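You operate a simulated robot arm through the tools that you are given. There is no shell and no other tool. Be economical: measure what you need, move in short steps, check, and stop when the job is done.

You run a simulated robot arm. Do the job below in one go: nothing can be reset, and whatever is moved stays where it is left.

Task
Pile some things up. At the end: the blue sponge dabber from the top of the front window-side table stands on top of the cream carton (marked "SOAP"); the teal stencil (marked "HOUSE") from the top of the front window-side table is on the top of the front wall-side table, with the blue block from there on top of it and the white bead on top of that; whatever was shut is shut again. Leave all else as you found it, and nothing knocked over.

The check looks at the end state, three seconds after you hand in, the way a careful person would. Anything else that was tipped, shoved, dropped, spilled or broken makes it a failure.

Robot
A 7-joint arm with a two-finger parallel gripper, fixed in place. Base frame: the origin is at the foot of the arm, x ahead of it, y to its left, z up; the work surface is at about z = 0. Lengths are in cm, angles in rad, forces in N, time in s.
With the tool pointing down near the work surface it reaches from about 22 to 58 cm from the base axis. Its first joint turns from -1.152 to 1.152 rad. Payload 2.5 kg.
Tool frame: the origin (TCP) lies between the finger pads and is the grasp point; the fingertips stand 2.3 cm ahead of it; z points along the fingers, y is the line along which they close. The gripper opens to 9.4 cm. The fingers are 3.8 cm wide and 1 cm thick; the gripper's body (5.4 by 9.6 cm) begins 3.9 cm behind the TCP.
Orientation is that of the tool frame in the base frame, as a unit quaternion [w, x, y, z]. With the fingers straight down and closing along the base's y, the tool's x points along the base's -x, its y along +y and its z along -z.

Tools
- The arm moves only by the tool jog_arm. Its argument "series" is a list of rows, each a list of 7 numbers: the turn, a rotation vector about the base's x, y, z in units of 5 degrees (1.0 is 5 degrees), then the shift along the base's x, y, z in units of 30 mm (1.0 is 30 mm), then the finger opening in mm, from 0 to 94. In form: [[rx, ry, rz, tx, ty, tz, fingers], ...]. A call has 1 to 12 rows; each row shifts and turns the commanded pose from where the row before left it. A call with a number of a shift or a turn outside -1 to 1 is refused whole. Each row takes 0.2 s and may step no farther than 5 cm and 0.15 rad from the row before; otherwise, or with a gripper value out of range, the whole call is refused. Where a pose cannot be reached the arm comes as near as it can. A force on the tool above 40 N (or 10 N above the force at the start of the call, whichever is more), or a blocked arm, ends the call early, and 0.2 s more pass. The fingers move at their own pace (about 10.8 cm/s each) and stop on an object; they squeeze with about 24 N. The grip force told is the motor's: it shows also when the fingers shut on nothing. Time passes only in rows, and 0.2 s behind the last, so rows that do not move let the fingers close. The reply holds the time, the measured pose of the TCP, the force on the tool along the base axes, the opening and the grip force, in the units named above and with some noise.
- Cameras (640 x 400 px; columns grow to the right, rows downward): "scene" is fixed at [10.9, -41, 52.63]; the picture's right is [0.86, -0.50, 0.00], its down [-0.37, -0.64, -0.68] and it looks along [0.34, 0.58, -0.74] (base axes); focal length 233 px, centre (320, 200). "wrist" rides on the gripper at [8.6, 1.6, -7.5] in the tool frame; the picture's right is [-0.18, 0.98, 0.00], its down [-0.58, -0.11, -0.81] and it looks along [-0.79, -0.15, 0.59] (tool axes); focal length 243 px, centre (320, 200). There is no depth. A picture from a camera that has moved, and an enlarged one, comes with that camera's place and axes in the base frame and with its lens.
- capture(camera): a new picture of that camera. No time passes.
- inspect(camera, box): a new picture of the part [left, top, right, bottom] of that camera's present view, enlarged. No time passes.
- sign_off(): hands the job in; it is judged then, once.

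Go step by step. Nothing tells you positions but the pictures and the camera data: compare them with the known pose of the tool, close in by small moves and look again before you grip or let go. The budget is 120 turns and 84 pictures, counting those below and the enlarged ones. Unless the task says otherwise, let go and move clear before handing in, and close with one line.

The tools are called as name(argument=value, ...) on one line, values as JSON. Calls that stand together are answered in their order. jog_arm: Moves the arm, as the interface text tells. Its arguments: {"type":"object","properties":{"series":{"type":"array","items":{"type":"array","items":{"type":"number"}}}},"required":["series"]} The other tools are called the same way: capture (camera) takes a picture; inspect (camera, box) takes an enlarged picture of a part of a camera's view; sign_off () hands the job in.

At the start:

```text
time_s: 0.0
ee_pos: [30.01, -8.96, 30.89]
ee_rot: [0.0, 0.0, 1.0, 0.001]
ft_force: [-0.4, 0.2, -0.3]
opening: 9.41
gripper_force: 0.0
```

scene: 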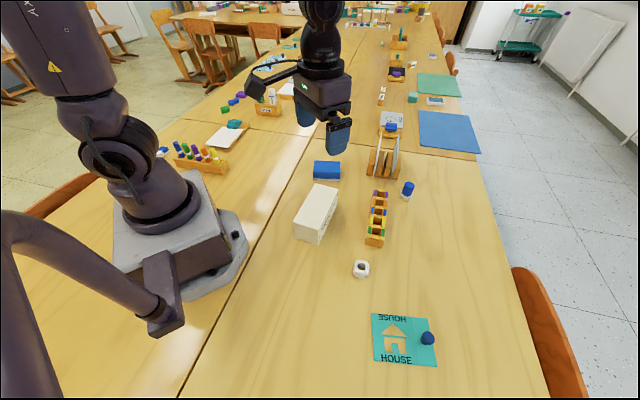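
wrist: 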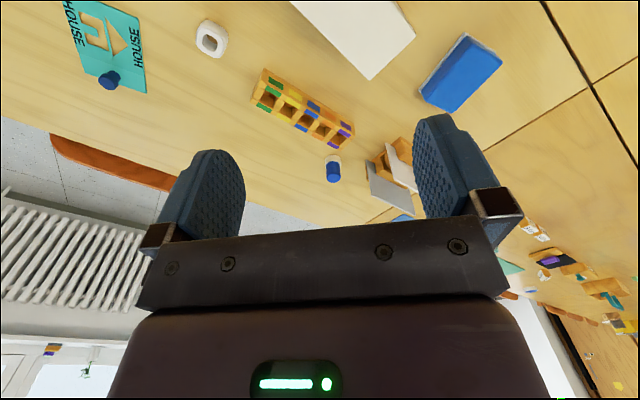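

I see a table seam with the robot on the left side, and the stencil, dabber, bead and rack on the right side. I'll enlarge the scene to identify the objects and tables.

inspect(camera="scene", box=[260, 80, 500, 230])

inspect(camera="scene", box=[300, 220, 500, 380])

inspect(camera="scene", box=[130, 60, 330, 190])

```text
2.67 times, centred on (380, 155) of scene
camera zoom: at [10.9, -41.0, 52.63], right [0.86, -0.5, 0.0], down [-0.37, -0.64, -0.68], along [0.34, 0.58, -0.74], focal length 622 px, centre (160, 320)
```

zoom: 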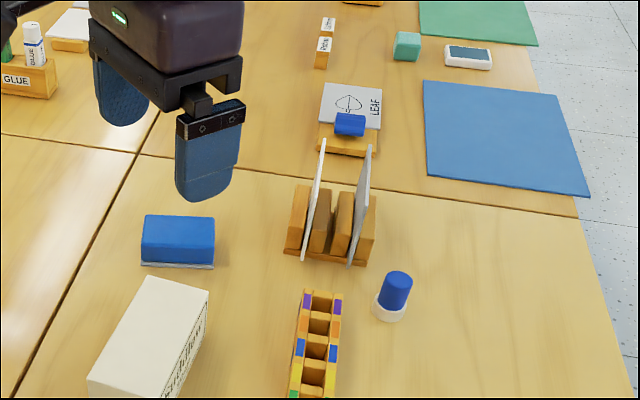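

```text
2.50 times, centred on (400, 300) of scene
camera zoom: at [10.9, -41.0, 52.63], right [0.86, -0.5, 0.0], down [-0.37, -0.64, -0.68], along [0.34, 0.58, -0.74], focal length 583 px, centre (120, -50)
```

zoom: 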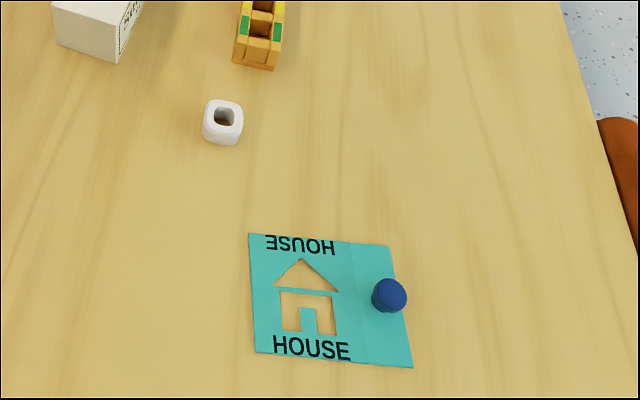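

```text
3.08 times, centred on (230, 125) of scene
camera zoom: at [10.9, -41.0, 52.63], right [0.86, -0.5, 0.0], down [-0.37, -0.64, -0.68], along [0.34, 0.58, -0.74], focal length 717 px, centre (597, 431)
```

zoom: 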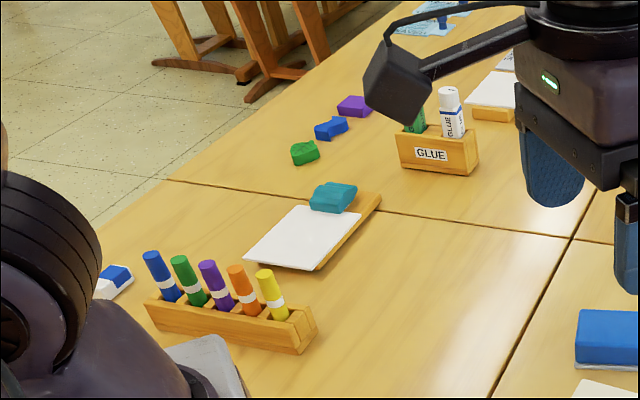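

The stencil's table (right, toward the radiator) is the window-side one and the robot's side should be the wall-side. I need to find the block on the wall-side table, so I'll swing the arm left while high and look.

jog_arm(series=[[0, 0, 1, -0.09, 0.885, 0.2, 94], [0, 0, 1, -0.09, 0.885, 0.2, 94], [0, 0, 1, -0.09, 0.885, 0.2, 94], [0, 0, 1, -0.09, 0.885, 0.2, 94], [0, 0, 1, -0.09, 0.885, 0.2, 94], [0, 0, 1, -0.09, 0.885, 0, 94], [0, 0, 1, -0.09, 0.885, 0, 94], [0, 0, 1, -0.09, 0.885, 0, 94], [0, 0, 1, -0.09, 0.885, 0, 94]])

capture(camera="wrist")

capture(camera="scene")

```text
time_s: 2.0
ee_pos: [27.59, 14.87, 33.79]
ee_rot: [0.0, -0.384, 0.923, -0.001]
ft_force: [-0.2, 0.0, -0.1]
opening: 9.4
gripper_force: 0.0
```

```text
78 pictures are left
camera wrist: at [20.31, 9.92, 41.19], right [-0.57, 0.82, 0.0], down [0.49, 0.33, 0.81], along [0.67, 0.46, -0.59], focal length 243 px, centre (320, 200)
```

wrist: 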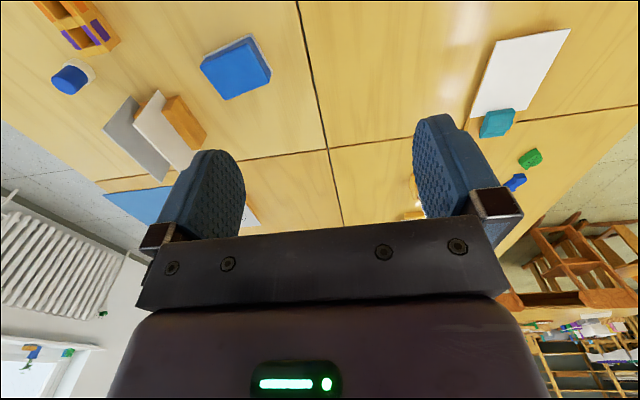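

```text
77 pictures are left
```

scene: 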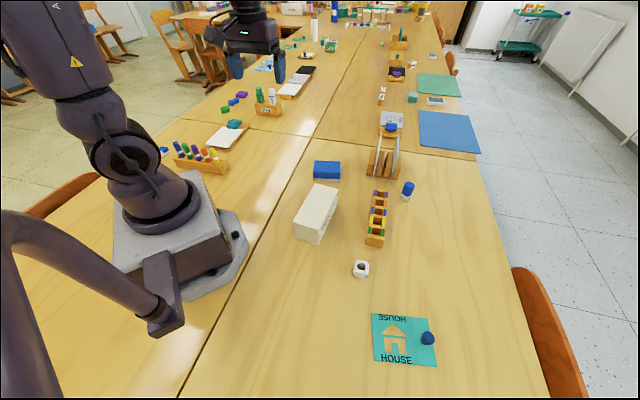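

The window and radiator are on the right, so the wall-side front table is the robot's. I'll look closely at candidates.

inspect(camera="scene", box=[120, 80, 320, 205])

inspect(camera="scene", box=[360, 100, 440, 210])

inspect(camera="scene", box=[365, 300, 445, 375])

inspect(camera="scene", box=[280, 150, 380, 290])

```text
3.20 times, centred on (220, 142) of scene
camera zoom: at [10.9, -41.0, 52.63], right [0.86, -0.5, 0.0], down [-0.37, -0.64, -0.68], along [0.34, 0.58, -0.74], focal length 746 px, centre (640, 384)
```

zoom: 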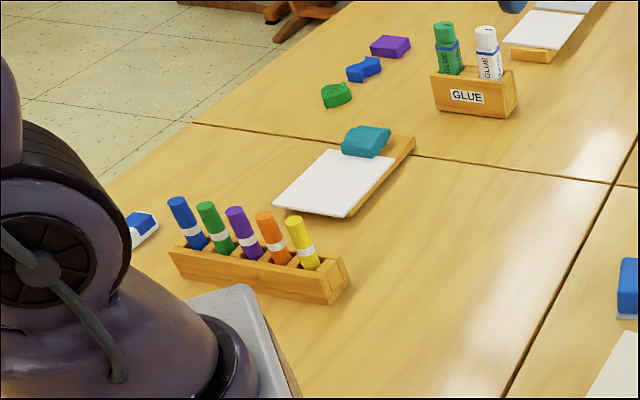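

```text
3.64 times, centred on (400, 155) of scene
camera zoom: at [10.9, -41.0, 52.63], right [0.86, -0.5, 0.0], down [-0.37, -0.64, -0.68], along [0.34, 0.58, -0.74], focal length 848 px, centre (29, 364)
```

zoom: 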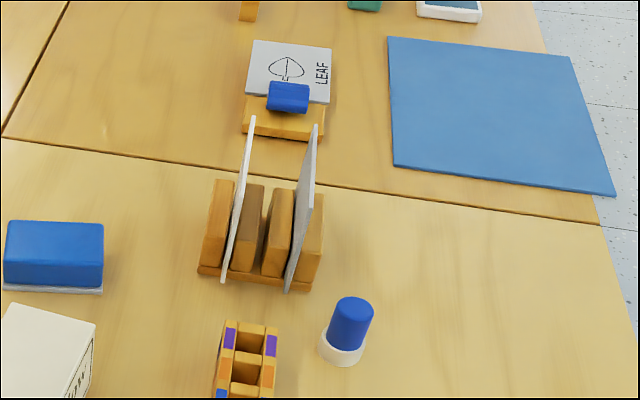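

```text
5.33 times, centred on (405, 338) of scene
camera zoom: at [10.9, -41.0, 52.63], right [0.86, -0.5, 0.0], down [-0.37, -0.64, -0.68], along [0.34, 0.58, -0.74], focal length 1243 px, centre (-133, -533)
```

zoom: 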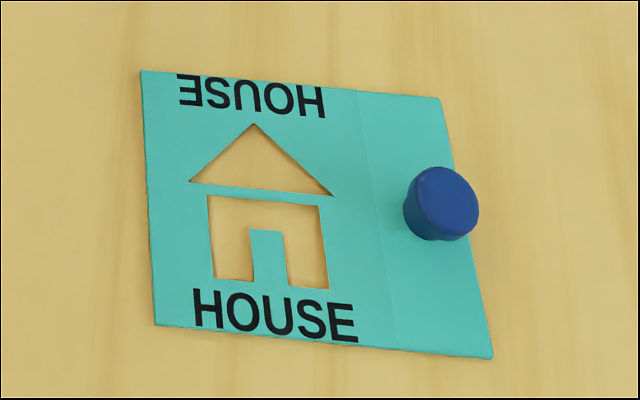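

```text
2.86 times, centred on (330, 220) of scene
camera zoom: at [10.9, -41.0, 52.63], right [0.86, -0.5, 0.0], down [-0.37, -0.64, -0.68], along [0.34, 0.58, -0.74], focal length 666 px, centre (291, 143)
```

zoom: 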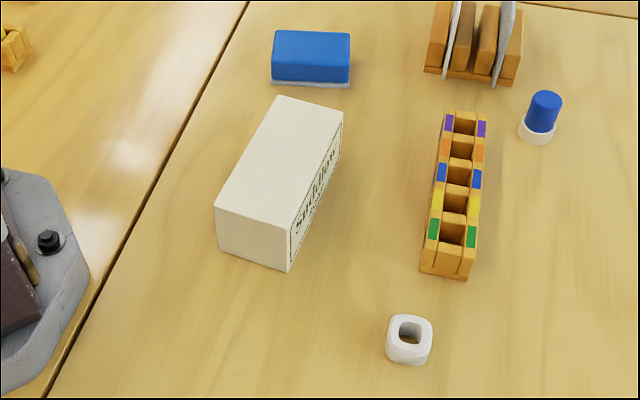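

The stencil has a knob handle; the dabber is probably the blue cylinder in a white foot. I still need to find the blue block on the wall-side table, so I'll yaw the wrist camera to see the area the robot hides.

jog_arm(series=[[0, 0, 1, 0, 0, 0, 94], [0, 0, 1, 0, 0, 0, 94], [0, 0, 1, 0, 0, 0, 94], [0, 0, 1, 0, 0, 0, 94], [0, 0, 1, 0, 0, 0, 94], [0, 0, 1, 0, 0, 0, 94], [0, 0, 1, 0, 0, 0, 94], [0, 0, 1, 0, 0, 0, 94], [0, 0, 1, 0, 0, 0, 94], [0, 0, 1, 0, 0, 0, 94], [0, 0, 1, 0, 0, 0, 94], [0, 0, 1, 0, 0, 0, 94]])

capture(camera="wrist")

```text
time_s: 4.6
ee_pos: [27.27, 14.94, 33.89]
ee_rot: [0.0, 0.794, -0.608, 0.0]
ft_force: [-1.3, 0.7, -0.5]
opening: 9.42
gripper_force: 0.1
```

```text
72 pictures are left
camera wrist: at [28.14, 6.33, 41.26], right [-1.0, -0.08, 0.0], down [-0.05, 0.59, 0.81], along [-0.06, 0.8, -0.59], focal length 243 px, centre (320, 200)
```

wrist: 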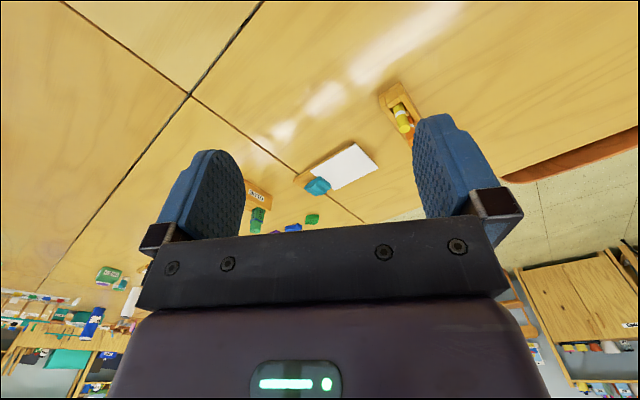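

No other block appears on the wall-side table. I'll read the carton's marking and look at the blue block more closely.

inspect(camera="scene", box=[290, 180, 345, 245])

inspect(camera="scene", box=[305, 155, 350, 190])

inspect(camera="scene", box=[390, 170, 425, 210])

```text
6.15 times, centred on (318, 212) of scene
camera zoom: at [10.9, -41.0, 52.63], right [0.86, -0.5, 0.0], down [-0.37, -0.64, -0.68], along [0.34, 0.58, -0.74], focal length 1434 px, centre (335, 123)
```

zoom: 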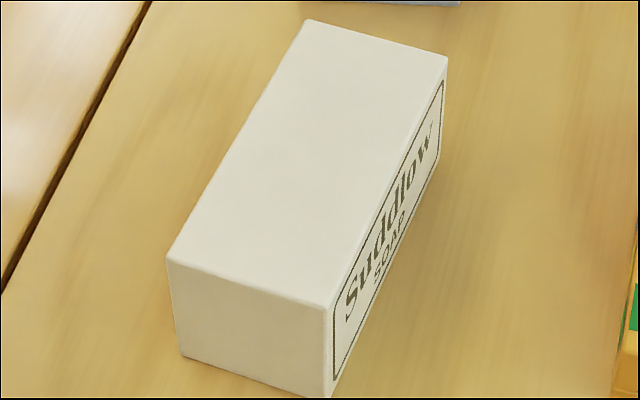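

```text
11.43 times, centred on (328, 172) of scene
camera zoom: at [10.9, -41.0, 52.63], right [0.86, -0.5, 0.0], down [-0.37, -0.64, -0.68], along [0.34, 0.58, -0.74], focal length 2664 px, centre (234, 514)
```

zoom: 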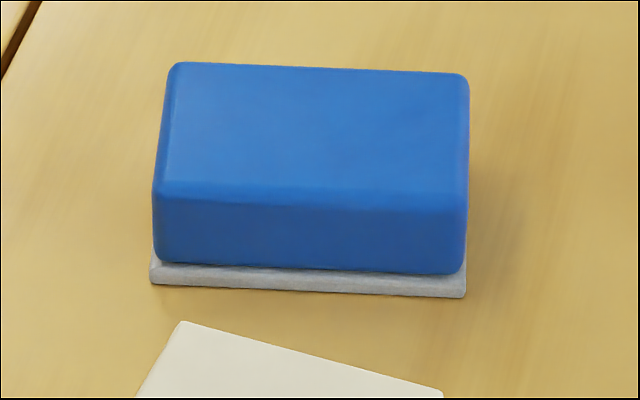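

```text
10.00 times, centred on (408, 190) of scene
camera zoom: at [10.9, -41.0, 52.63], right [0.86, -0.5, 0.0], down [-0.37, -0.64, -0.68], along [0.34, 0.58, -0.74], focal length 2330 px, centre (-555, 300)
```

zoom: 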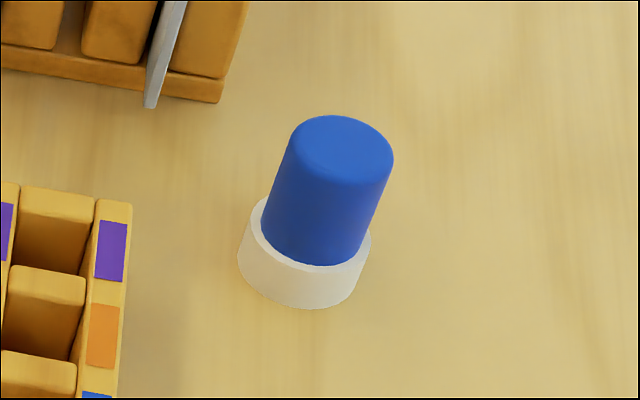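

The carton is the SOAP one. One more look behind the robot to rule out another blue block.

jog_arm(series=[[0, 0, 1, 0, 0, 0, 94], [0, 0, 1, 0, 0, 0, 94], [0, 0, 1, 0, 0, 0, 94], [0, 0, 1, 0, 0, 0, 94], [0, 0, 1, 0, 0, 0, 94], [0, 0, 1, 0, 0, 0, 94], [0, 0, 1, 0, 0, 0, 94], [0, 0, 1, 0, 0, 0, 94], [0, 0, 1, 0, 0, 0, 94]])

capture(camera="wrist")

```text
time_s: 6.6
ee_pos: [27.56, 14.98, 33.72]
ee_rot: [0.0, 0.966, -0.257, 0.0]
ft_force: [-0.6, 0.1, 0.3]
opening: 9.39
gripper_force: 0.0
```

```text
68 pictures are left
camera wrist: at [34.2, 9.3, 41.24], right [-0.65, -0.76, 0.0], down [-0.45, 0.38, 0.81], along [-0.61, 0.52, -0.59], focal length 243 px, centre (320, 200)
```

wrist: 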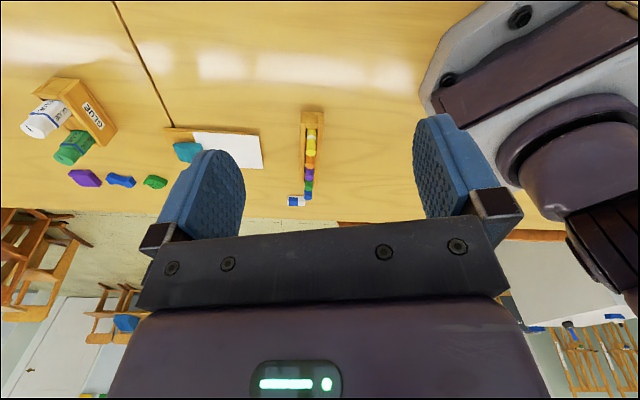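

The only reachable blue block is the felt-backed one beside the carton, so that is the one to use. I'll unwind the wrist and head for the stencil (knob about x 34, y -42).

jog_arm(series=[[0, 0, -1, 0.097, -0.417, 0, 94], [0, 0, -1, 0.097, -0.417, 0, 94], [0, 0, -1, 0.097, -0.417, 0, 94], [0, 0, -1, 0.097, -0.417, 0, 94], [0, 0, -1, 0.097, -0.417, 0, 94], [0, 0, -1, 0.097, -0.417, 0, 94], [0, 0, -1, 0.097, -0.417, 0, 94], [0, 0, -1, 0.097, -0.417, 0, 94], [0, 0, -1, 0.097, -0.417, 0, 94], [0, 0, -1, 0.097, -0.417, 0, 94], [0, 0, -1, 0.097, -0.417, 0, 94], [0, 0, -1, 0.097, -0.417, 0, 94]])

jog_arm(series=[[0, 0, -1, 0, -0.417, 0, 94], [0, 0, -1, 0, -0.417, 0, 94], [0, 0, -1, 0, -0.417, 0, 94], [0, 0, -1, 0, -0.417, 0, 94], [0, 0, -1, 0, -0.417, 0, 94], [0, 0, -1, 0, -0.417, 0, 94], [0, 0, -1, 0, -0.417, 0, 94], [0, 0, -1, 0, -0.417, 0, 94], [0, 0, -1, 0, -0.417, 0, 94], [0, 0, -1, 0, -0.417, 0, 94], [0, 0, -1, 0, -0.417, 0, 94], [0, 0, -1, 0, -0.417, 0, 94]])

jog_arm(series=[[0, 0, -1, 0, -0.417, 0, 94], [0, 0, -1, 0, -0.417, 0, 94], [0, 0, -1, 0, -0.417, 0, 94], [0, 0, -1, 0, -0.417, 0, 94], [0, 0, -1, 0, -0.417, 0, 94], [0, 0, -1, 0, -0.417, 0, 94], [0, 0, -1, 0, -0.417, -0.3, 94], [0, 0, -1, 0, -0.417, -0.3, 94], [0, 0, -1, 0, -0.417, -0.3, 94], [0, 0, -1, 0, -0.417, -0.3, 94], [0, 0, -1, 0, -0.417, -0.3, 94], [0, 0, -1, 0, -0.417, -0.3, 94]])

capture(camera="wrist")

```text
time_s: 9.2
ee_pos: [31.12, -0.03, 33.82]
ee_rot: [0.0, -0.706, 0.708, 0.0]
ft_force: [0.5, -0.5, 0.0]
opening: 9.39
gripper_force: 0.1
```

```text
time_s: 11.8
ee_pos: [30.74, -14.91, 33.83]
ee_rot: [0.0, -0.257, 0.966, -0.001]
ft_force: [-0.6, 0.5, 0.0]
opening: 9.39
gripper_force: 0.1
```

```text
time_s: 14.4
ee_pos: [30.95, -29.81, 28.64]
ee_rot: [-0.001, 0.26, 0.966, 0.0]
ft_force: [0.2, -0.6, -0.9]
opening: 9.41
gripper_force: 0.1
```

```text
67 pictures are left
camera wrist: at [24.28, -24.11, 35.97], right [0.65, 0.76, 0.0], down [0.45, -0.39, 0.81], along [0.61, -0.53, -0.59], focal length 243 px, centre (320, 200)
```

wrist: 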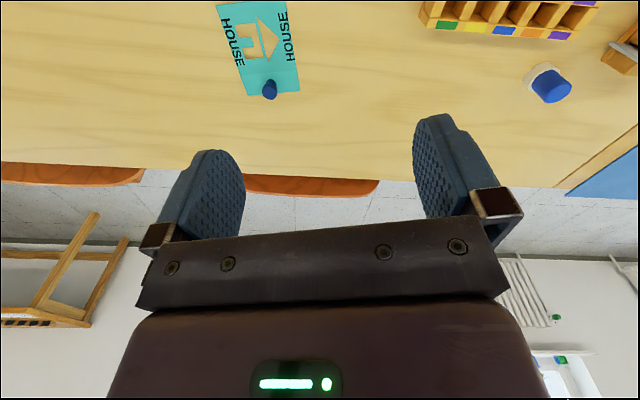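

The knob projects to about (33.7, -42.4) from both cameras. I'll move over it and drop to z about 12.

jog_arm(series=[[0, 0, -0.28, 0.19, -0.84, 0, 70], [0, 0, -0.28, 0.19, -0.84, -0.4, 70], [0, 0, -0.28, 0.19, -0.84, -0.8, 70], [0, 0, -0.28, 0.19, -0.84, -0.8, 70], [0, 0, -0.28, 0.17, -0.84, -0.9, 70], [0, 0, 0, 0, 0, -0.9, 70], [0, 0, 0, 0, 0, -0.9, 70], [0, 0, 0, 0, 0, -0.7, 70]])

capture(camera="wrist")

inspect(camera="scene", box=[340, 230, 500, 390])

```text
time_s: 16.2
ee_pos: [33.84, -42.72, 12.34]
ee_rot: [0.0, 0.317, 0.948, 0.001]
ft_force: [-0.4, -0.1, -0.7]
opening: 7.0
gripper_force: 0.1
```

```text
66 pictures are left
camera wrist: at [27.94, -36.08, 19.67], right [0.74, 0.67, 0.0], down [0.4, -0.44, 0.81], along [0.54, -0.6, -0.59], focal length 243 px, centre (320, 200)
```

wrist: 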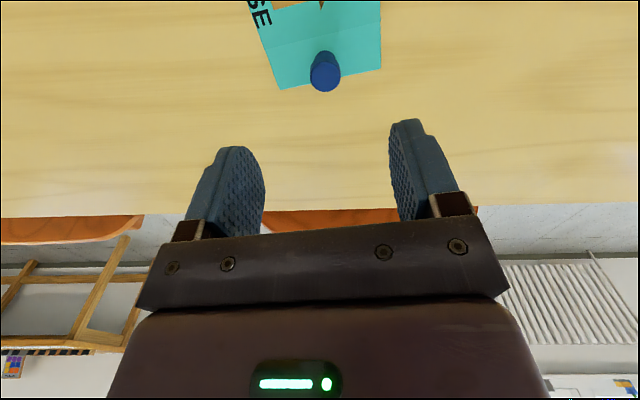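

```text
2.50 times, centred on (420, 310) of scene
camera zoom: at [10.9, -41.0, 52.63], right [0.86, -0.5, 0.0], down [-0.37, -0.64, -0.68], along [0.34, 0.58, -0.74], focal length 583 px, centre (70, -75)
```

zoom: 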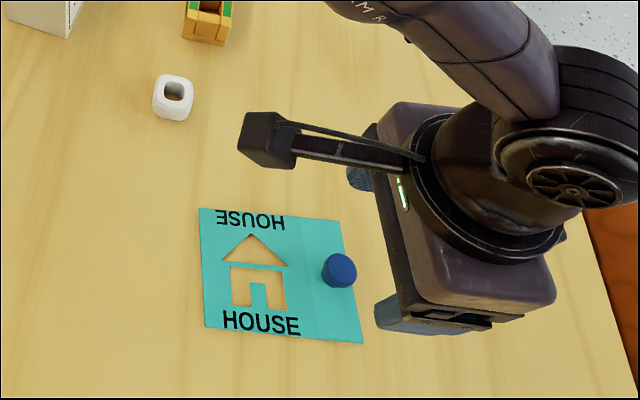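

The knob is about (33.8, -42.2). I'll correct by 0.5 cm and descend most of the way.

jog_arm(series=[[0, 0, 0, 0, 0.17, -0.6, 70], [0, 0, 0, 0, 0, -0.8, 70], [0, 0, 0, 0, 0, -0.8, 70], [0, 0, 0, 0, 0, -0.5, 70]])

capture(camera="wrist")

inspect(camera="scene", box=[340, 260, 480, 390])

```text
time_s: 17.2
ee_pos: [33.89, -41.98, 4.1]
ee_rot: [0.0, 0.317, 0.948, 0.0]
ft_force: [0.3, -0.2, 0.0]
opening: 7.01
gripper_force: 0.0
```

```text
64 pictures are left
camera wrist: at [27.89, -35.43, 11.51], right [0.74, 0.67, 0.0], down [0.4, -0.44, 0.81], along [0.54, -0.6, -0.59], focal length 243 px, centre (320, 200)
```

wrist: 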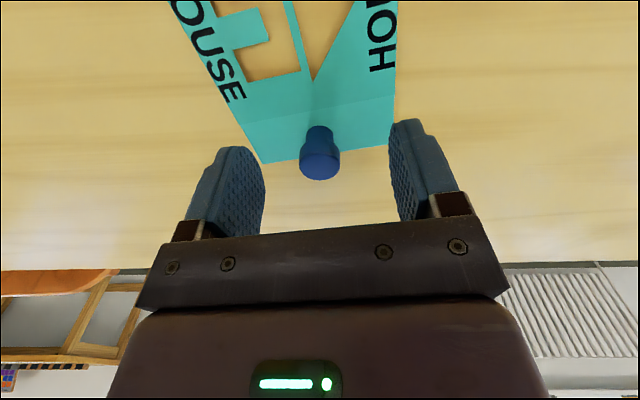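

```text
3.08 times, centred on (410, 325) of scene
camera zoom: at [10.9, -41.0, 52.63], right [0.86, -0.5, 0.0], down [-0.37, -0.64, -0.68], along [0.34, 0.58, -0.74], focal length 717 px, centre (43, -185)
```

zoom: 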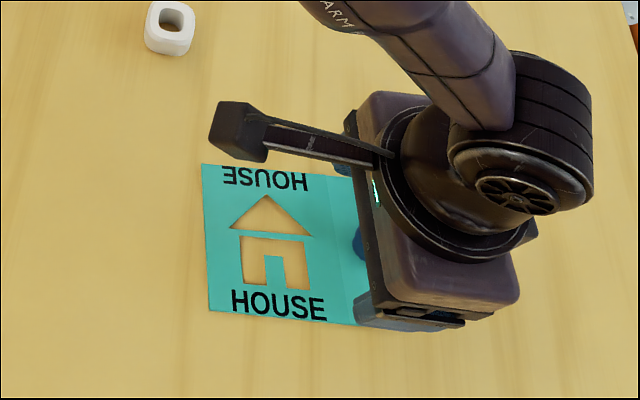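

Knob is centred between the fingers, top near z 2.6. Going down 1.3 cm and closing.

jog_arm(series=[[0, 0, 0, 0, 0, -0.4, 70], [0, 0, 0, 0, 0, 0, 70], [0, 0, 0, 0, 0, 0, 20], [0, 0, 0, 0, 0, 0, 10], [0, 0, 0, 0, 0, 0, 10], [0, 0, 0, 0, 0, 0, 10]])

```text
time_s: 18.6
ee_pos: [33.86, -42.18, 2.94]
ee_rot: [0.0, 0.317, 0.948, 0.0]
ft_force: [0.2, 0.8, -0.2]
opening: 2.02
gripper_force: 23.8
```

Gripped at 2.0 cm. Lifting a bit and checking.

jog_arm(series=[[0, 0, 0, 0, 0, 0.4, 10], [0, 0, 0, 0, 0, 0.7, 10], [0, 0, 0, 0, 0, 0.9, 10], [0, 0, 0, 0, 0, 0.9, 10]])

capture(camera="wrist")

```text
time_s: 19.6
ee_pos: [33.81, -42.17, 11.89]
ee_rot: [0.0, 0.317, 0.948, 0.0]
ft_force: [-0.5, 1.0, -1.1]
opening: 2.06
gripper_force: 23.9
```

```text
62 pictures are left
camera wrist: at [27.9, -35.62, 19.31], right [0.74, 0.67, 0.0], down [0.4, -0.44, 0.81], along [0.54, -0.59, -0.59], focal length 243 px, centre (320, 200)
```

wrist: 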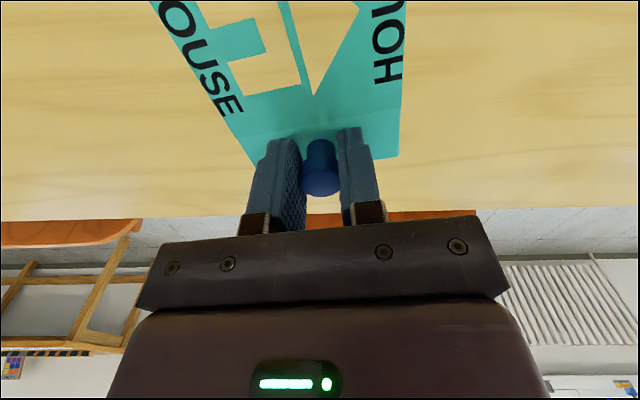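

Held level. Now carrying high over to the wall-side table, rotating so the stencil's long side ends near the y direction.

jog_arm(series=[[0, 0, 1, 0.172, 0.672, 1, 10], [0, 0, 1, 0.172, 0.672, 1, 10], [0, 0, 1, 0.172, 0.672, 1, 10], [0, 0, 1, 0.172, 0.672, 1, 10], [0, 0, 1, 0.172, 0.672, 0, 10], [0, 0, 1, 0.172, 0.672, 0, 10], [0, 0, 1, 0.172, 0.672, 0, 10], [0, 0, 1, 0.172, 0.672, 0, 10], [0, 0, 1, 0.172, 0.672, 0, 10], [0, 0, 1, 0.172, 0.672, 0, 10], [0, 0, 1, 0.172, 0.672, 0, 10], [0, 0, 1, 0.172, 0.672, 0, 10]])

jog_arm(series=[[0, 0, 1, -0.042, 0.833, 0, 10], [0, 0, 1, -0.042, 0.833, 0, 10], [0, 0, 1, -0.042, 0.833, 0, 10], [0, 0, 1, -0.042, 0.833, 0, 10], [0, 0, 1, -0.042, 0.833, 0, 10], [0, 0, 1, -0.042, 0.833, 0, 10], [0, 0, 1, -0.042, 0.833, 0, 10], [0, 0, 1, -0.042, 0.833, 0, 10], [0, 0, 1, -0.042, 0.833, 0, 10], [0, 0, 1, -0.042, 0.833, 0, 10], [0, 0, 1, -0.042, 0.833, 0, 10], [0, 0, 1, -0.042, 0.833, 0, 10]])

jog_arm(series=[[0, 0, 0.4, -0.378, 0.778, 0, 10], [0, 0, 0, -0.378, 0.778, 0, 10], [0, 0, 0, -0.378, 0.778, 0, 10], [0, 0, 0, -0.378, 0.778, 0, 10], [0, 0, 0, -0.378, 0.778, 0, 10], [0, 0, 0, -0.378, 0.778, 0, 10], [0, 0, 0, -0.378, 0.778, 0, 10], [0, 0, 0, -0.378, 0.778, -0.5, 10], [0, 0, 0, -0.378, 0.778, -1, 10], [0, 0, 0, 0, 0, -1, 10], [0, 0, 0, 0, 0, -1, 10]])

capture(camera="wrist")

capture(camera="scene")

```text
time_s: 22.2
ee_pos: [39.91, -17.99, 23.39]
ee_rot: [0.0, -0.201, 0.98, 0.0]
ft_force: [-0.8, -0.4, -0.2]
opening: 2.02
gripper_force: 23.6
```

```text
time_s: 24.8
ee_pos: [38.7, 12.21, 23.71]
ee_rot: [0.0, -0.663, 0.748, 0.0]
ft_force: [-0.2, 0.3, -0.8]
opening: 2.03
gripper_force: 24.2
```

```text
time_s: 27.2
ee_pos: [28.13, 33.05, 13.03]
ee_rot: [0.0, -0.676, 0.737, 0.0]
ft_force: [-0.4, 0.9, -0.9]
opening: 2.01
gripper_force: 24.2
```

```text
61 pictures are left
camera wrist: at [25.77, 24.68, 20.47], right [-0.96, 0.27, 0.0], down [0.16, 0.57, 0.81], along [0.22, 0.78, -0.59], focal length 243 px, centre (320, 200)
```

wrist: 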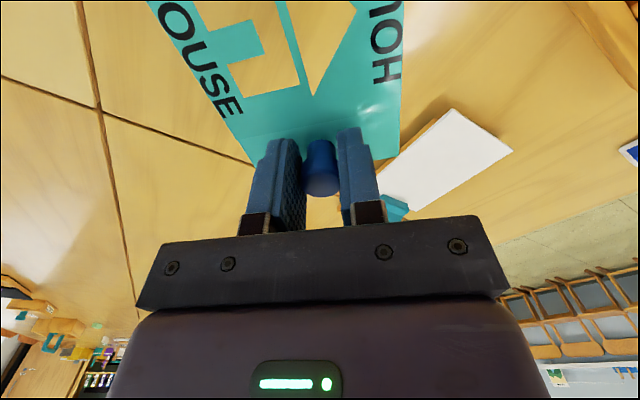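

```text
60 pictures are left
```

scene: 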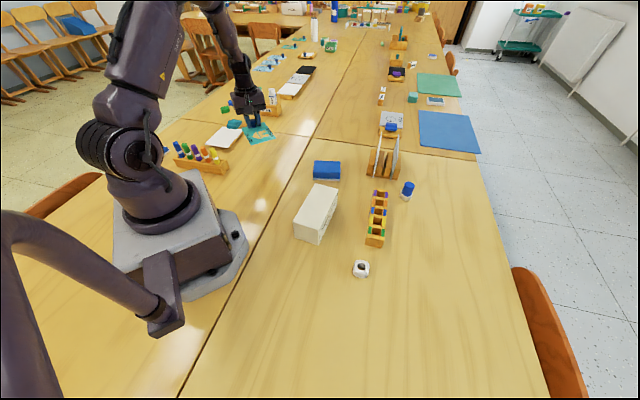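

Clear of the whiteboard. Lowering the stencil gently.

jog_arm(series=[[0, 0, 0, 0, 0, -0.8, 10], [0, 0, 0, 0, 0, -0.8, 10], [0, 0, 0, 0, 0, -0.8, 10], [0, 0, 0, 0, 0, -0.6, 10], [0, 0, 0, 0, 0, -0.2, 10], [0, 0, 0, 0, 0, -0.1, 10], [0, 0, 0, 0, 0, 0, 10]])

capture(camera="wrist")

```text
time_s: 28.8
ee_pos: [28.27, 33.12, 3.27]
ee_rot: [0.0, -0.676, 0.737, 0.001]
ft_force: [-0.4, 0.5, -0.3]
opening: 2.03
gripper_force: 24.0
```

```text
59 pictures are left
camera wrist: at [25.83, 24.77, 10.63], right [-0.96, 0.27, 0.0], down [0.16, 0.57, 0.81], along [0.22, 0.78, -0.59], focal length 243 px, centre (320, 200)
```

wrist: 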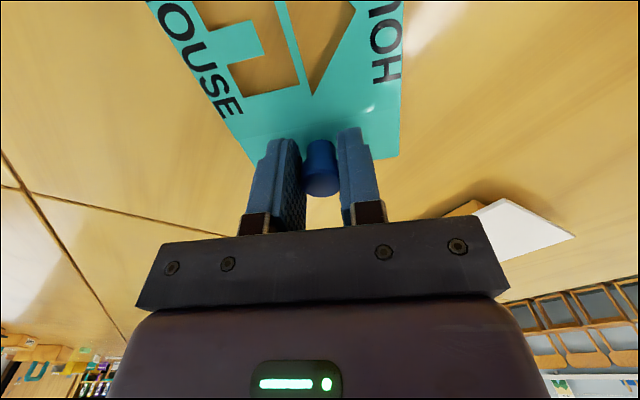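

jog_arm(series=[[0, 0, 0, 0, 0, -0.1, 10], [0, 0, 0, 0, 0, -0.03, 10], [0, 0, 0, 0, 0, 0, 10]])

```text
time_s: 29.6
ee_pos: [28.25, 33.24, 2.93]
ee_rot: [0.0, -0.676, 0.737, 0.0]
ft_force: [-3.9, -4.8, 19.2]
opening: 2.05
gripper_force: 23.7
```

Contact with the table is felt at the expected height. Opening and rising straight up.

jog_arm(series=[[0, 0, 0, 0, 0, 0.03, 10], [0, 0, 0, 0, 0, 0, 50], [0, 0, 0, 0, 0, 0, 60], [0, 0, 0, 0, 0, 0.2, 60], [0, 0, 0, 0, 0, 0.8, 60], [0, 0, 0, 0, 0, 1, 60], [0, 0, 0, 0, 0, 1, 60], [0, 0, 0, 0, 0, 1, 60]])

capture(camera="wrist")

inspect(camera="scene", box=[200, 90, 320, 180])

```text
time_s: 31.4
ee_pos: [28.09, 32.97, 14.96]
ee_rot: [0.0, -0.676, 0.737, 0.001]
ft_force: [-0.7, 0.3, 0.3]
opening: 6.0
gripper_force: 0.0
```

```text
58 pictures are left
camera wrist: at [25.71, 24.48, 22.35], right [-0.96, 0.27, 0.0], down [0.16, 0.57, 0.81], along [0.22, 0.78, -0.59], focal length 243 px, centre (320, 200)
```

wrist: 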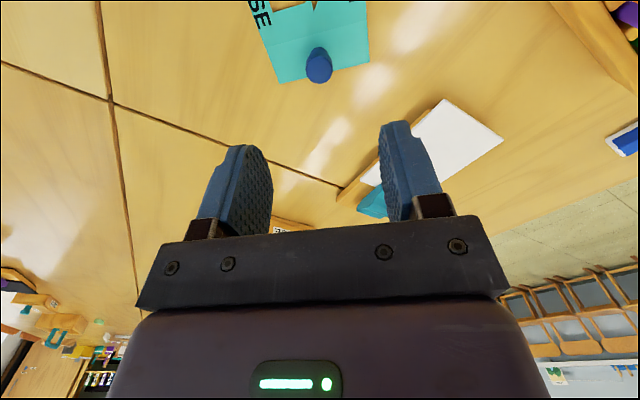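

```text
4.44 times, centred on (260, 135) of scene
camera zoom: at [10.9, -41.0, 52.63], right [0.86, -0.5, 0.0], down [-0.37, -0.64, -0.68], along [0.34, 0.58, -0.74], focal length 1036 px, centre (587, 489)
```

zoom: 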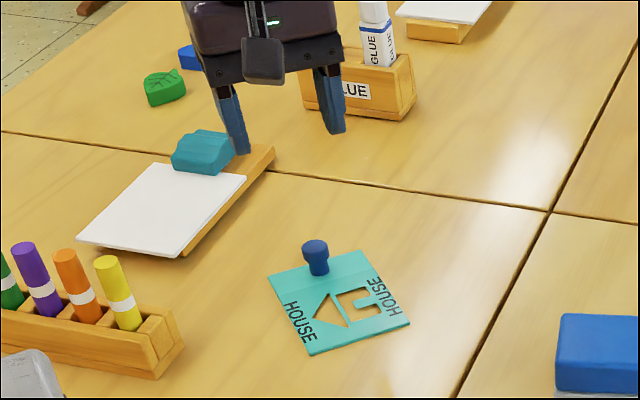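

The stencil lies flat on the wall-side table, centre about (28, 29), knob at (28.2, 33). Next the blue block at about (42.9, 8.9), with its long side near azimuth -35°.

jog_arm(series=[[0, 0, -1, 0.222, -0.361, 0.6, 80], [0, 0, -1, 0.222, -0.361, 0.6, 80], [0, 0, -1, 0.222, -0.361, 0.6, 80], [0, 0, -1, 0.222, -0.361, 0.6, 80], [0, 0, -1, 0.222, -0.361, 0, 80], [0, 0, -1, 0.222, -0.361, 0, 80], [0, 0, -1, 0.222, -0.361, 0, 80], [0, 0, -1, 0.222, -0.361, 0, 80], [0, 0, -1, 0.222, -0.361, 0, 80], [0, 0, -1, 0.222, -0.361, 0, 80], [0, 0, -1, 0.222, -0.361, 0, 80], [0, 0, -1, 0.222, -0.361, 0, 80]])

jog_arm(series=[[0, 0, -1, 0.192, -0.308, 0, 80], [0, 0, -1, 0.192, -0.308, 0, 80], [0, 0, -1, 0.192, -0.308, 0, 80], [0, 0, -1, 0.192, -0.308, 0, 80], [0, 0, -1, 0.192, -0.308, 0, 80], [0, 0, -1, 0.192, -0.308, 0, 80], [0, 0, -1, 0.192, -0.308, 0, 80], [0, 0, -1, 0.192, -0.308, 0, 80], [0, 0, -1, 0.192, -0.308, -0.2, 80], [0, 0, -1, 0.192, -0.308, -0.6, 80], [0, 0, -1, 0.192, -0.308, -0.6, 80], [0, 0, -1, 0.192, -0.308, -0.6, 80]])

capture(camera="wrist")

inspect(camera="scene", box=[260, 80, 420, 220])

```text
time_s: 34.0
ee_pos: [36.46, 20.15, 22.14]
ee_rot: [0.0, -0.215, 0.977, 0.0]
ft_force: [0.1, 0.0, -0.2]
opening: 7.99
gripper_force: 0.1
```

```text
time_s: 36.6
ee_pos: [43.15, 9.2, 16.22]
ee_rot: [0.0, 0.302, 0.953, 0.001]
ft_force: [-0.7, 0.2, -0.6]
opening: 8.01
gripper_force: 0.0
```

```text
56 pictures are left
camera wrist: at [37.02, 15.45, 23.6], right [0.72, 0.7, 0.0], down [0.41, -0.42, 0.81], along [0.56, -0.58, -0.59], focal length 243 px, centre (320, 200)
```

wrist: 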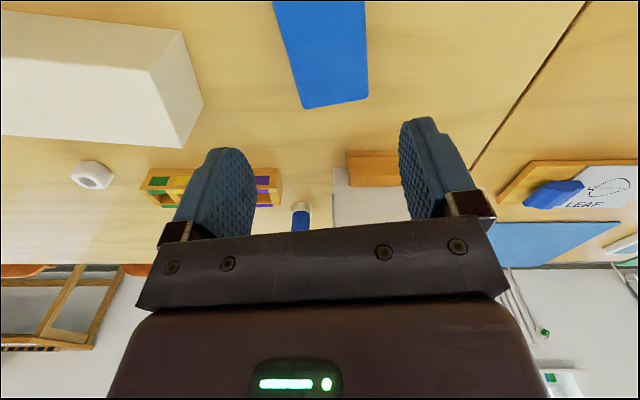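

```text
2.86 times, centred on (340, 150) of scene
camera zoom: at [10.9, -41.0, 52.63], right [0.86, -0.5, 0.0], down [-0.37, -0.64, -0.68], along [0.34, 0.58, -0.74], focal length 666 px, centre (263, 343)
```

zoom: 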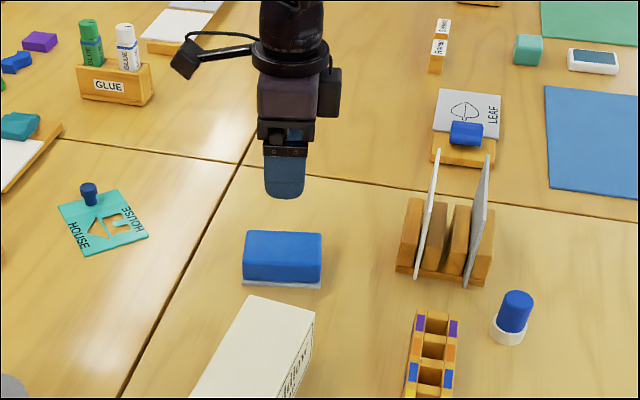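

Slight offset between block axis and fingers; I'll enlarge the wrist view to measure it.

inspect(camera="wrist", box=[230, 0, 410, 130])

```text
3.08 times, centred on (320, 65) of wrist
camera zoom: at [37.02, 15.45, 23.6], right [0.72, 0.7, 0.0], down [0.41, -0.42, 0.81], along [0.56, -0.58, -0.59], focal length 746 px, centre (320, 615)
```

zoom: 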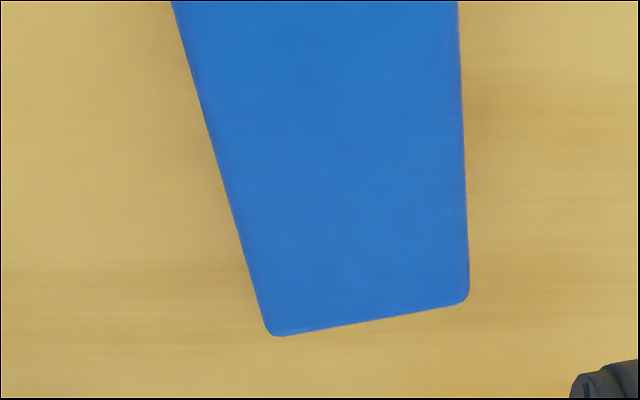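

Block is about 6 cm wide; centre offset is about 0.5 cm along the closing axis. Correcting and descending with open fingers.

jog_arm(series=[[0, 0, 0, 0.023, 0.207, -0.6, 92], [0, 0, 0, 0, 0, -0.9, 92], [0, 0, 0, 0, 0, -0.9, 92], [0, 0, 0, 0, 0, -0.8, 92]])

capture(camera="wrist")

inspect(camera="scene", box=[280, 110, 380, 200])

```text
time_s: 37.6
ee_pos: [43.24, 9.62, 6.59]
ee_rot: [0.0, 0.3, 0.954, 0.0]
ft_force: [-0.2, -0.5, -0.5]
opening: 9.22
gripper_force: 0.0
```

```text
53 pictures are left
camera wrist: at [37.11, 15.96, 13.9], right [0.71, 0.7, 0.0], down [0.41, -0.42, 0.81], along [0.56, -0.58, -0.59], focal length 243 px, centre (320, 200)
```

wrist: 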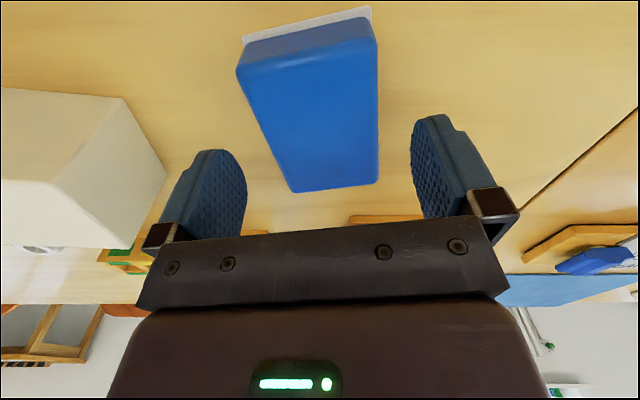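

```text
4.44 times, centred on (330, 155) of scene
camera zoom: at [10.9, -41.0, 52.63], right [0.86, -0.5, 0.0], down [-0.37, -0.64, -0.68], along [0.34, 0.58, -0.74], focal length 1036 px, centre (276, 400)
```

zoom: 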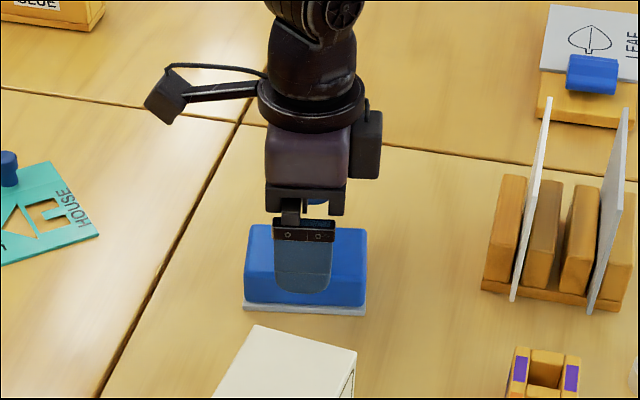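

The block centre is about (43.0, 10.1). Small correction, down to z 3.2, then close.

jog_arm(series=[[0, 0, 0, -0.05, 0.15, 0, 92], [0, 0, 0, 0, 0, -0.6, 92], [0, 0, 0, 0, 0, -0.53, 92], [0, 0, 0, 0, 0, 0, 92], [0, 0, 0, 0, 0, 0, 60], [0, 0, 0, 0, 0, 0, 30], [0, 0, 0, 0, 0, 0, 30], [0, 0, 0, 0, 0, 0, 30]])

capture(camera="wrist")

```text
time_s: 39.4
ee_pos: [43.19, 10.1, 3.2]
ee_rot: [0.0, 0.301, 0.954, 0.0]
ft_force: [0.1, 0.2, 0.0]
opening: 6.16
gripper_force: 24.3
```

```text
51 pictures are left
camera wrist: at [37.11, 16.47, 10.62], right [0.71, 0.7, 0.0], down [0.41, -0.42, 0.81], along [0.56, -0.58, -0.59], focal length 243 px, centre (320, 200)
```

wrist: 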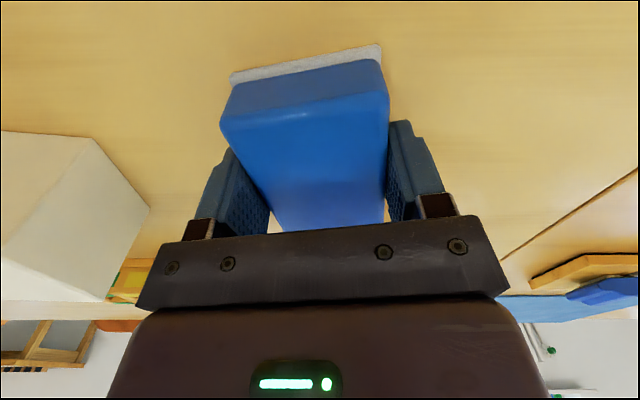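

Gripped at 6.16 cm. Lifting and carrying it over the stencil, aiming at centre (28, 26.4) so the fingers clear the knob.

jog_arm(series=[[0, 0, 0, 0, 0, 0.5, 30], [0, 0, 0, 0, 0, 0.9, 30], [0, 0, 0, 0, 0, 1, 30], [0, 0, 0, 0, 0, 1, 30], [0, 0, 0.82, -0.63, 0.68, 0.4, 30], [0, 0, 0.82, -0.63, 0.68, 0, 30], [0, 0, 0.82, -0.63, 0.68, 0, 30], [0, 0, 0.82, -0.63, 0.68, 0, 30], [0, 0, 0.82, -0.63, 0.68, 0, 30], [0, 0, 0.82, -0.63, 0.68, 0, 30], [0, 0, 0.82, -0.63, 0.68, 0, 30], [0, 0, 0.8, -0.63, 0.68, 0, 30]])

capture(camera="wrist")

inspect(camera="scene", box=[200, 70, 340, 190])

```text
time_s: 42.0
ee_pos: [27.93, 26.28, 14.83]
ee_rot: [0.0, 0.02, 1.0, 0.0]
ft_force: [0.7, 0.2, -0.7]
opening: 6.15
gripper_force: 24.2
```

```text
50 pictures are left
camera wrist: at [19.25, 28.32, 22.22], right [0.22, 0.97, 0.0], down [0.58, -0.13, 0.81], along [0.79, -0.18, -0.59], focal length 243 px, centre (320, 200)
```

wrist: 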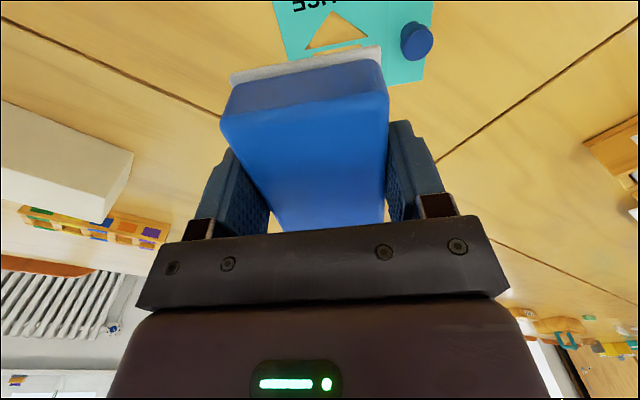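

```text
3.33 times, centred on (270, 130) of scene
camera zoom: at [10.9, -41.0, 52.63], right [0.86, -0.5, 0.0], down [-0.37, -0.64, -0.68], along [0.34, 0.58, -0.74], focal length 777 px, centre (487, 433)
```

zoom: 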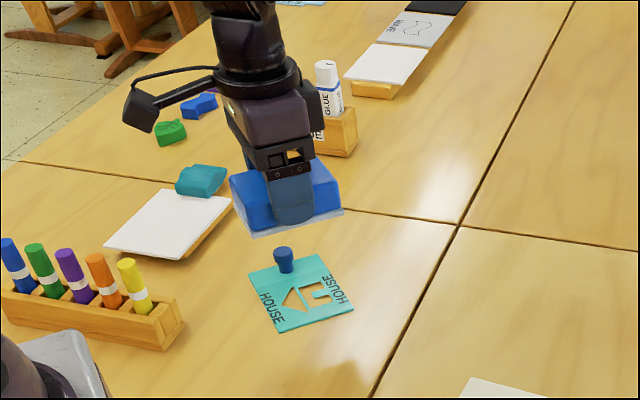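

Alignment agrees (stencil y 23.4–35.1, knob y 33.3). Lowering to just above.

jog_arm(series=[[0, 0, 0, 0, 0.1, -0.8, 30], [0, 0, 0, 0, 0, -0.9, 30], [0, 0, 0, 0, 0, -0.9, 30], [0, 0, 0, 0, 0, -0.7, 30], [0, 0, 0, 0, 0, 0, 30]])

capture(camera="wrist")

inspect(camera="scene", box=[220, 90, 320, 180])

```text
time_s: 43.2
ee_pos: [27.81, 26.81, 4.74]
ee_rot: [-0.001, 0.021, 1.0, 0.0]
ft_force: [-0.3, 0.5, -1.4]
opening: 6.15
gripper_force: 24.0
```

```text
48 pictures are left
camera wrist: at [19.27, 28.84, 12.24], right [0.22, 0.97, 0.0], down [0.58, -0.13, 0.81], along [0.79, -0.18, -0.59], focal length 243 px, centre (320, 200)
```

wrist: 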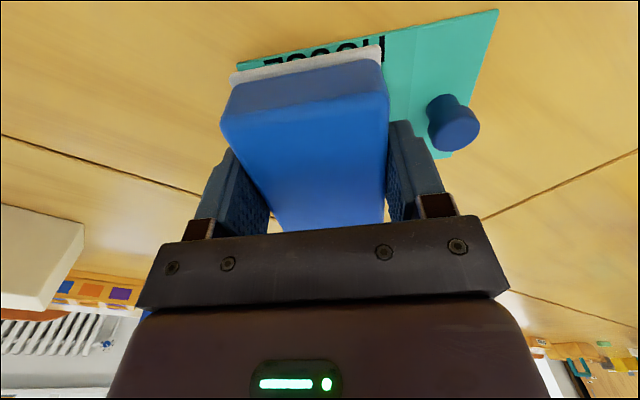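

```text
4.44 times, centred on (270, 135) of scene
camera zoom: at [10.9, -41.0, 52.63], right [0.86, -0.5, 0.0], down [-0.37, -0.64, -0.68], along [0.34, 0.58, -0.74], focal length 1036 px, centre (542, 489)
```

zoom: 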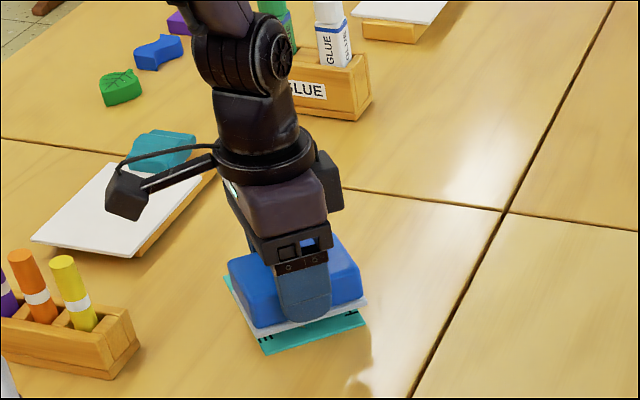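

Block is aligned with the stencil edge and clear of the knob. Lowering slowly to contact.

jog_arm(series=[[0, 0, 0, 0, 0, -0.2, 30], [0, 0, 0, 0, 0, -0.13, 30], [0, 0, 0, 0, 0, -0.05, 30], [0, 0, 0, 0, 0, 0, 30]])

```text
time_s: 44.2
ee_pos: [28.03, 26.78, 3.55]
ee_rot: [0.0, 0.019, 1.0, -0.001]
ft_force: [-0.1, -0.4, -1.2]
opening: 6.19
gripper_force: 24.0
```

jog_arm(series=[[0, 0, 0, 0, 0, -0.04, 30], [0, 0, 0, 0, 0, 0, 30]])

```text
time_s: 44.8
ee_pos: [28.01, 26.84, 3.39]
ee_rot: [0.001, 0.02, 1.0, 0.001]
ft_force: [-3.8, -0.2, 11.0]
opening: 6.13
gripper_force: 23.7
```

Contact felt. Opening slightly (to 7.2 cm, clear of the knob) and rising.

jog_arm(series=[[0, 0, 0, 0, 0, 0, 68], [0, 0, 0, 0, 0, 0, 72], [0, 0, 0, 0, 0, 0.3, 72], [0, 0, 0, 0, 0, 0.7, 72], [0, 0, 0, 0, 0, 1, 72], [0, 0, 0, 0, 0, 1, 72], [0, 0, 0, -0.3, 0, 1, 72], [0, 0, 0, -0.3, 0, 1, 72]])

capture(camera="wrist")

inspect(camera="scene", box=[210, 80, 330, 180])

```text
time_s: 46.6
ee_pos: [26.12, 26.91, 18.31]
ee_rot: [0.0, 0.02, 1.0, 0.001]
ft_force: [0.4, 0.0, -0.4]
opening: 7.2
gripper_force: 0.0
```

```text
46 pictures are left
camera wrist: at [17.64, 28.98, 25.75], right [0.22, 0.97, 0.0], down [0.58, -0.13, 0.81], along [0.79, -0.18, -0.59], focal length 243 px, centre (320, 200)
```

wrist: 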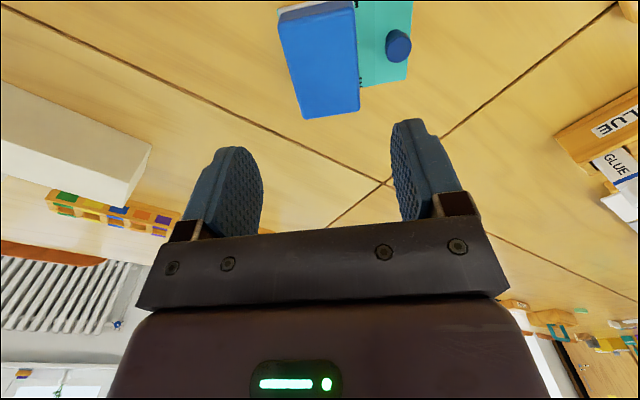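

```text
4.00 times, centred on (270, 130) of scene
camera zoom: at [10.9, -41.0, 52.63], right [0.86, -0.5, 0.0], down [-0.37, -0.64, -0.68], along [0.34, 0.58, -0.74], focal length 932 px, centre (520, 480)
```

zoom: 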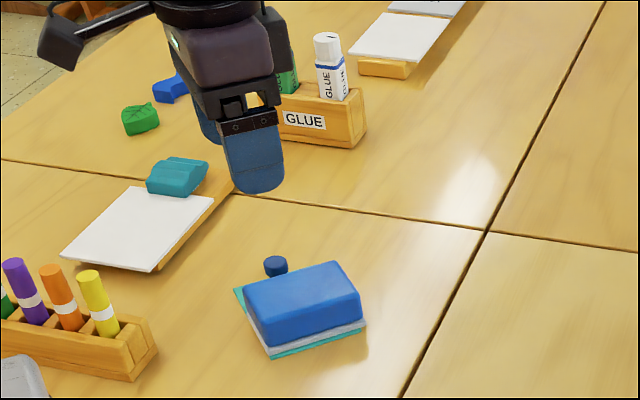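

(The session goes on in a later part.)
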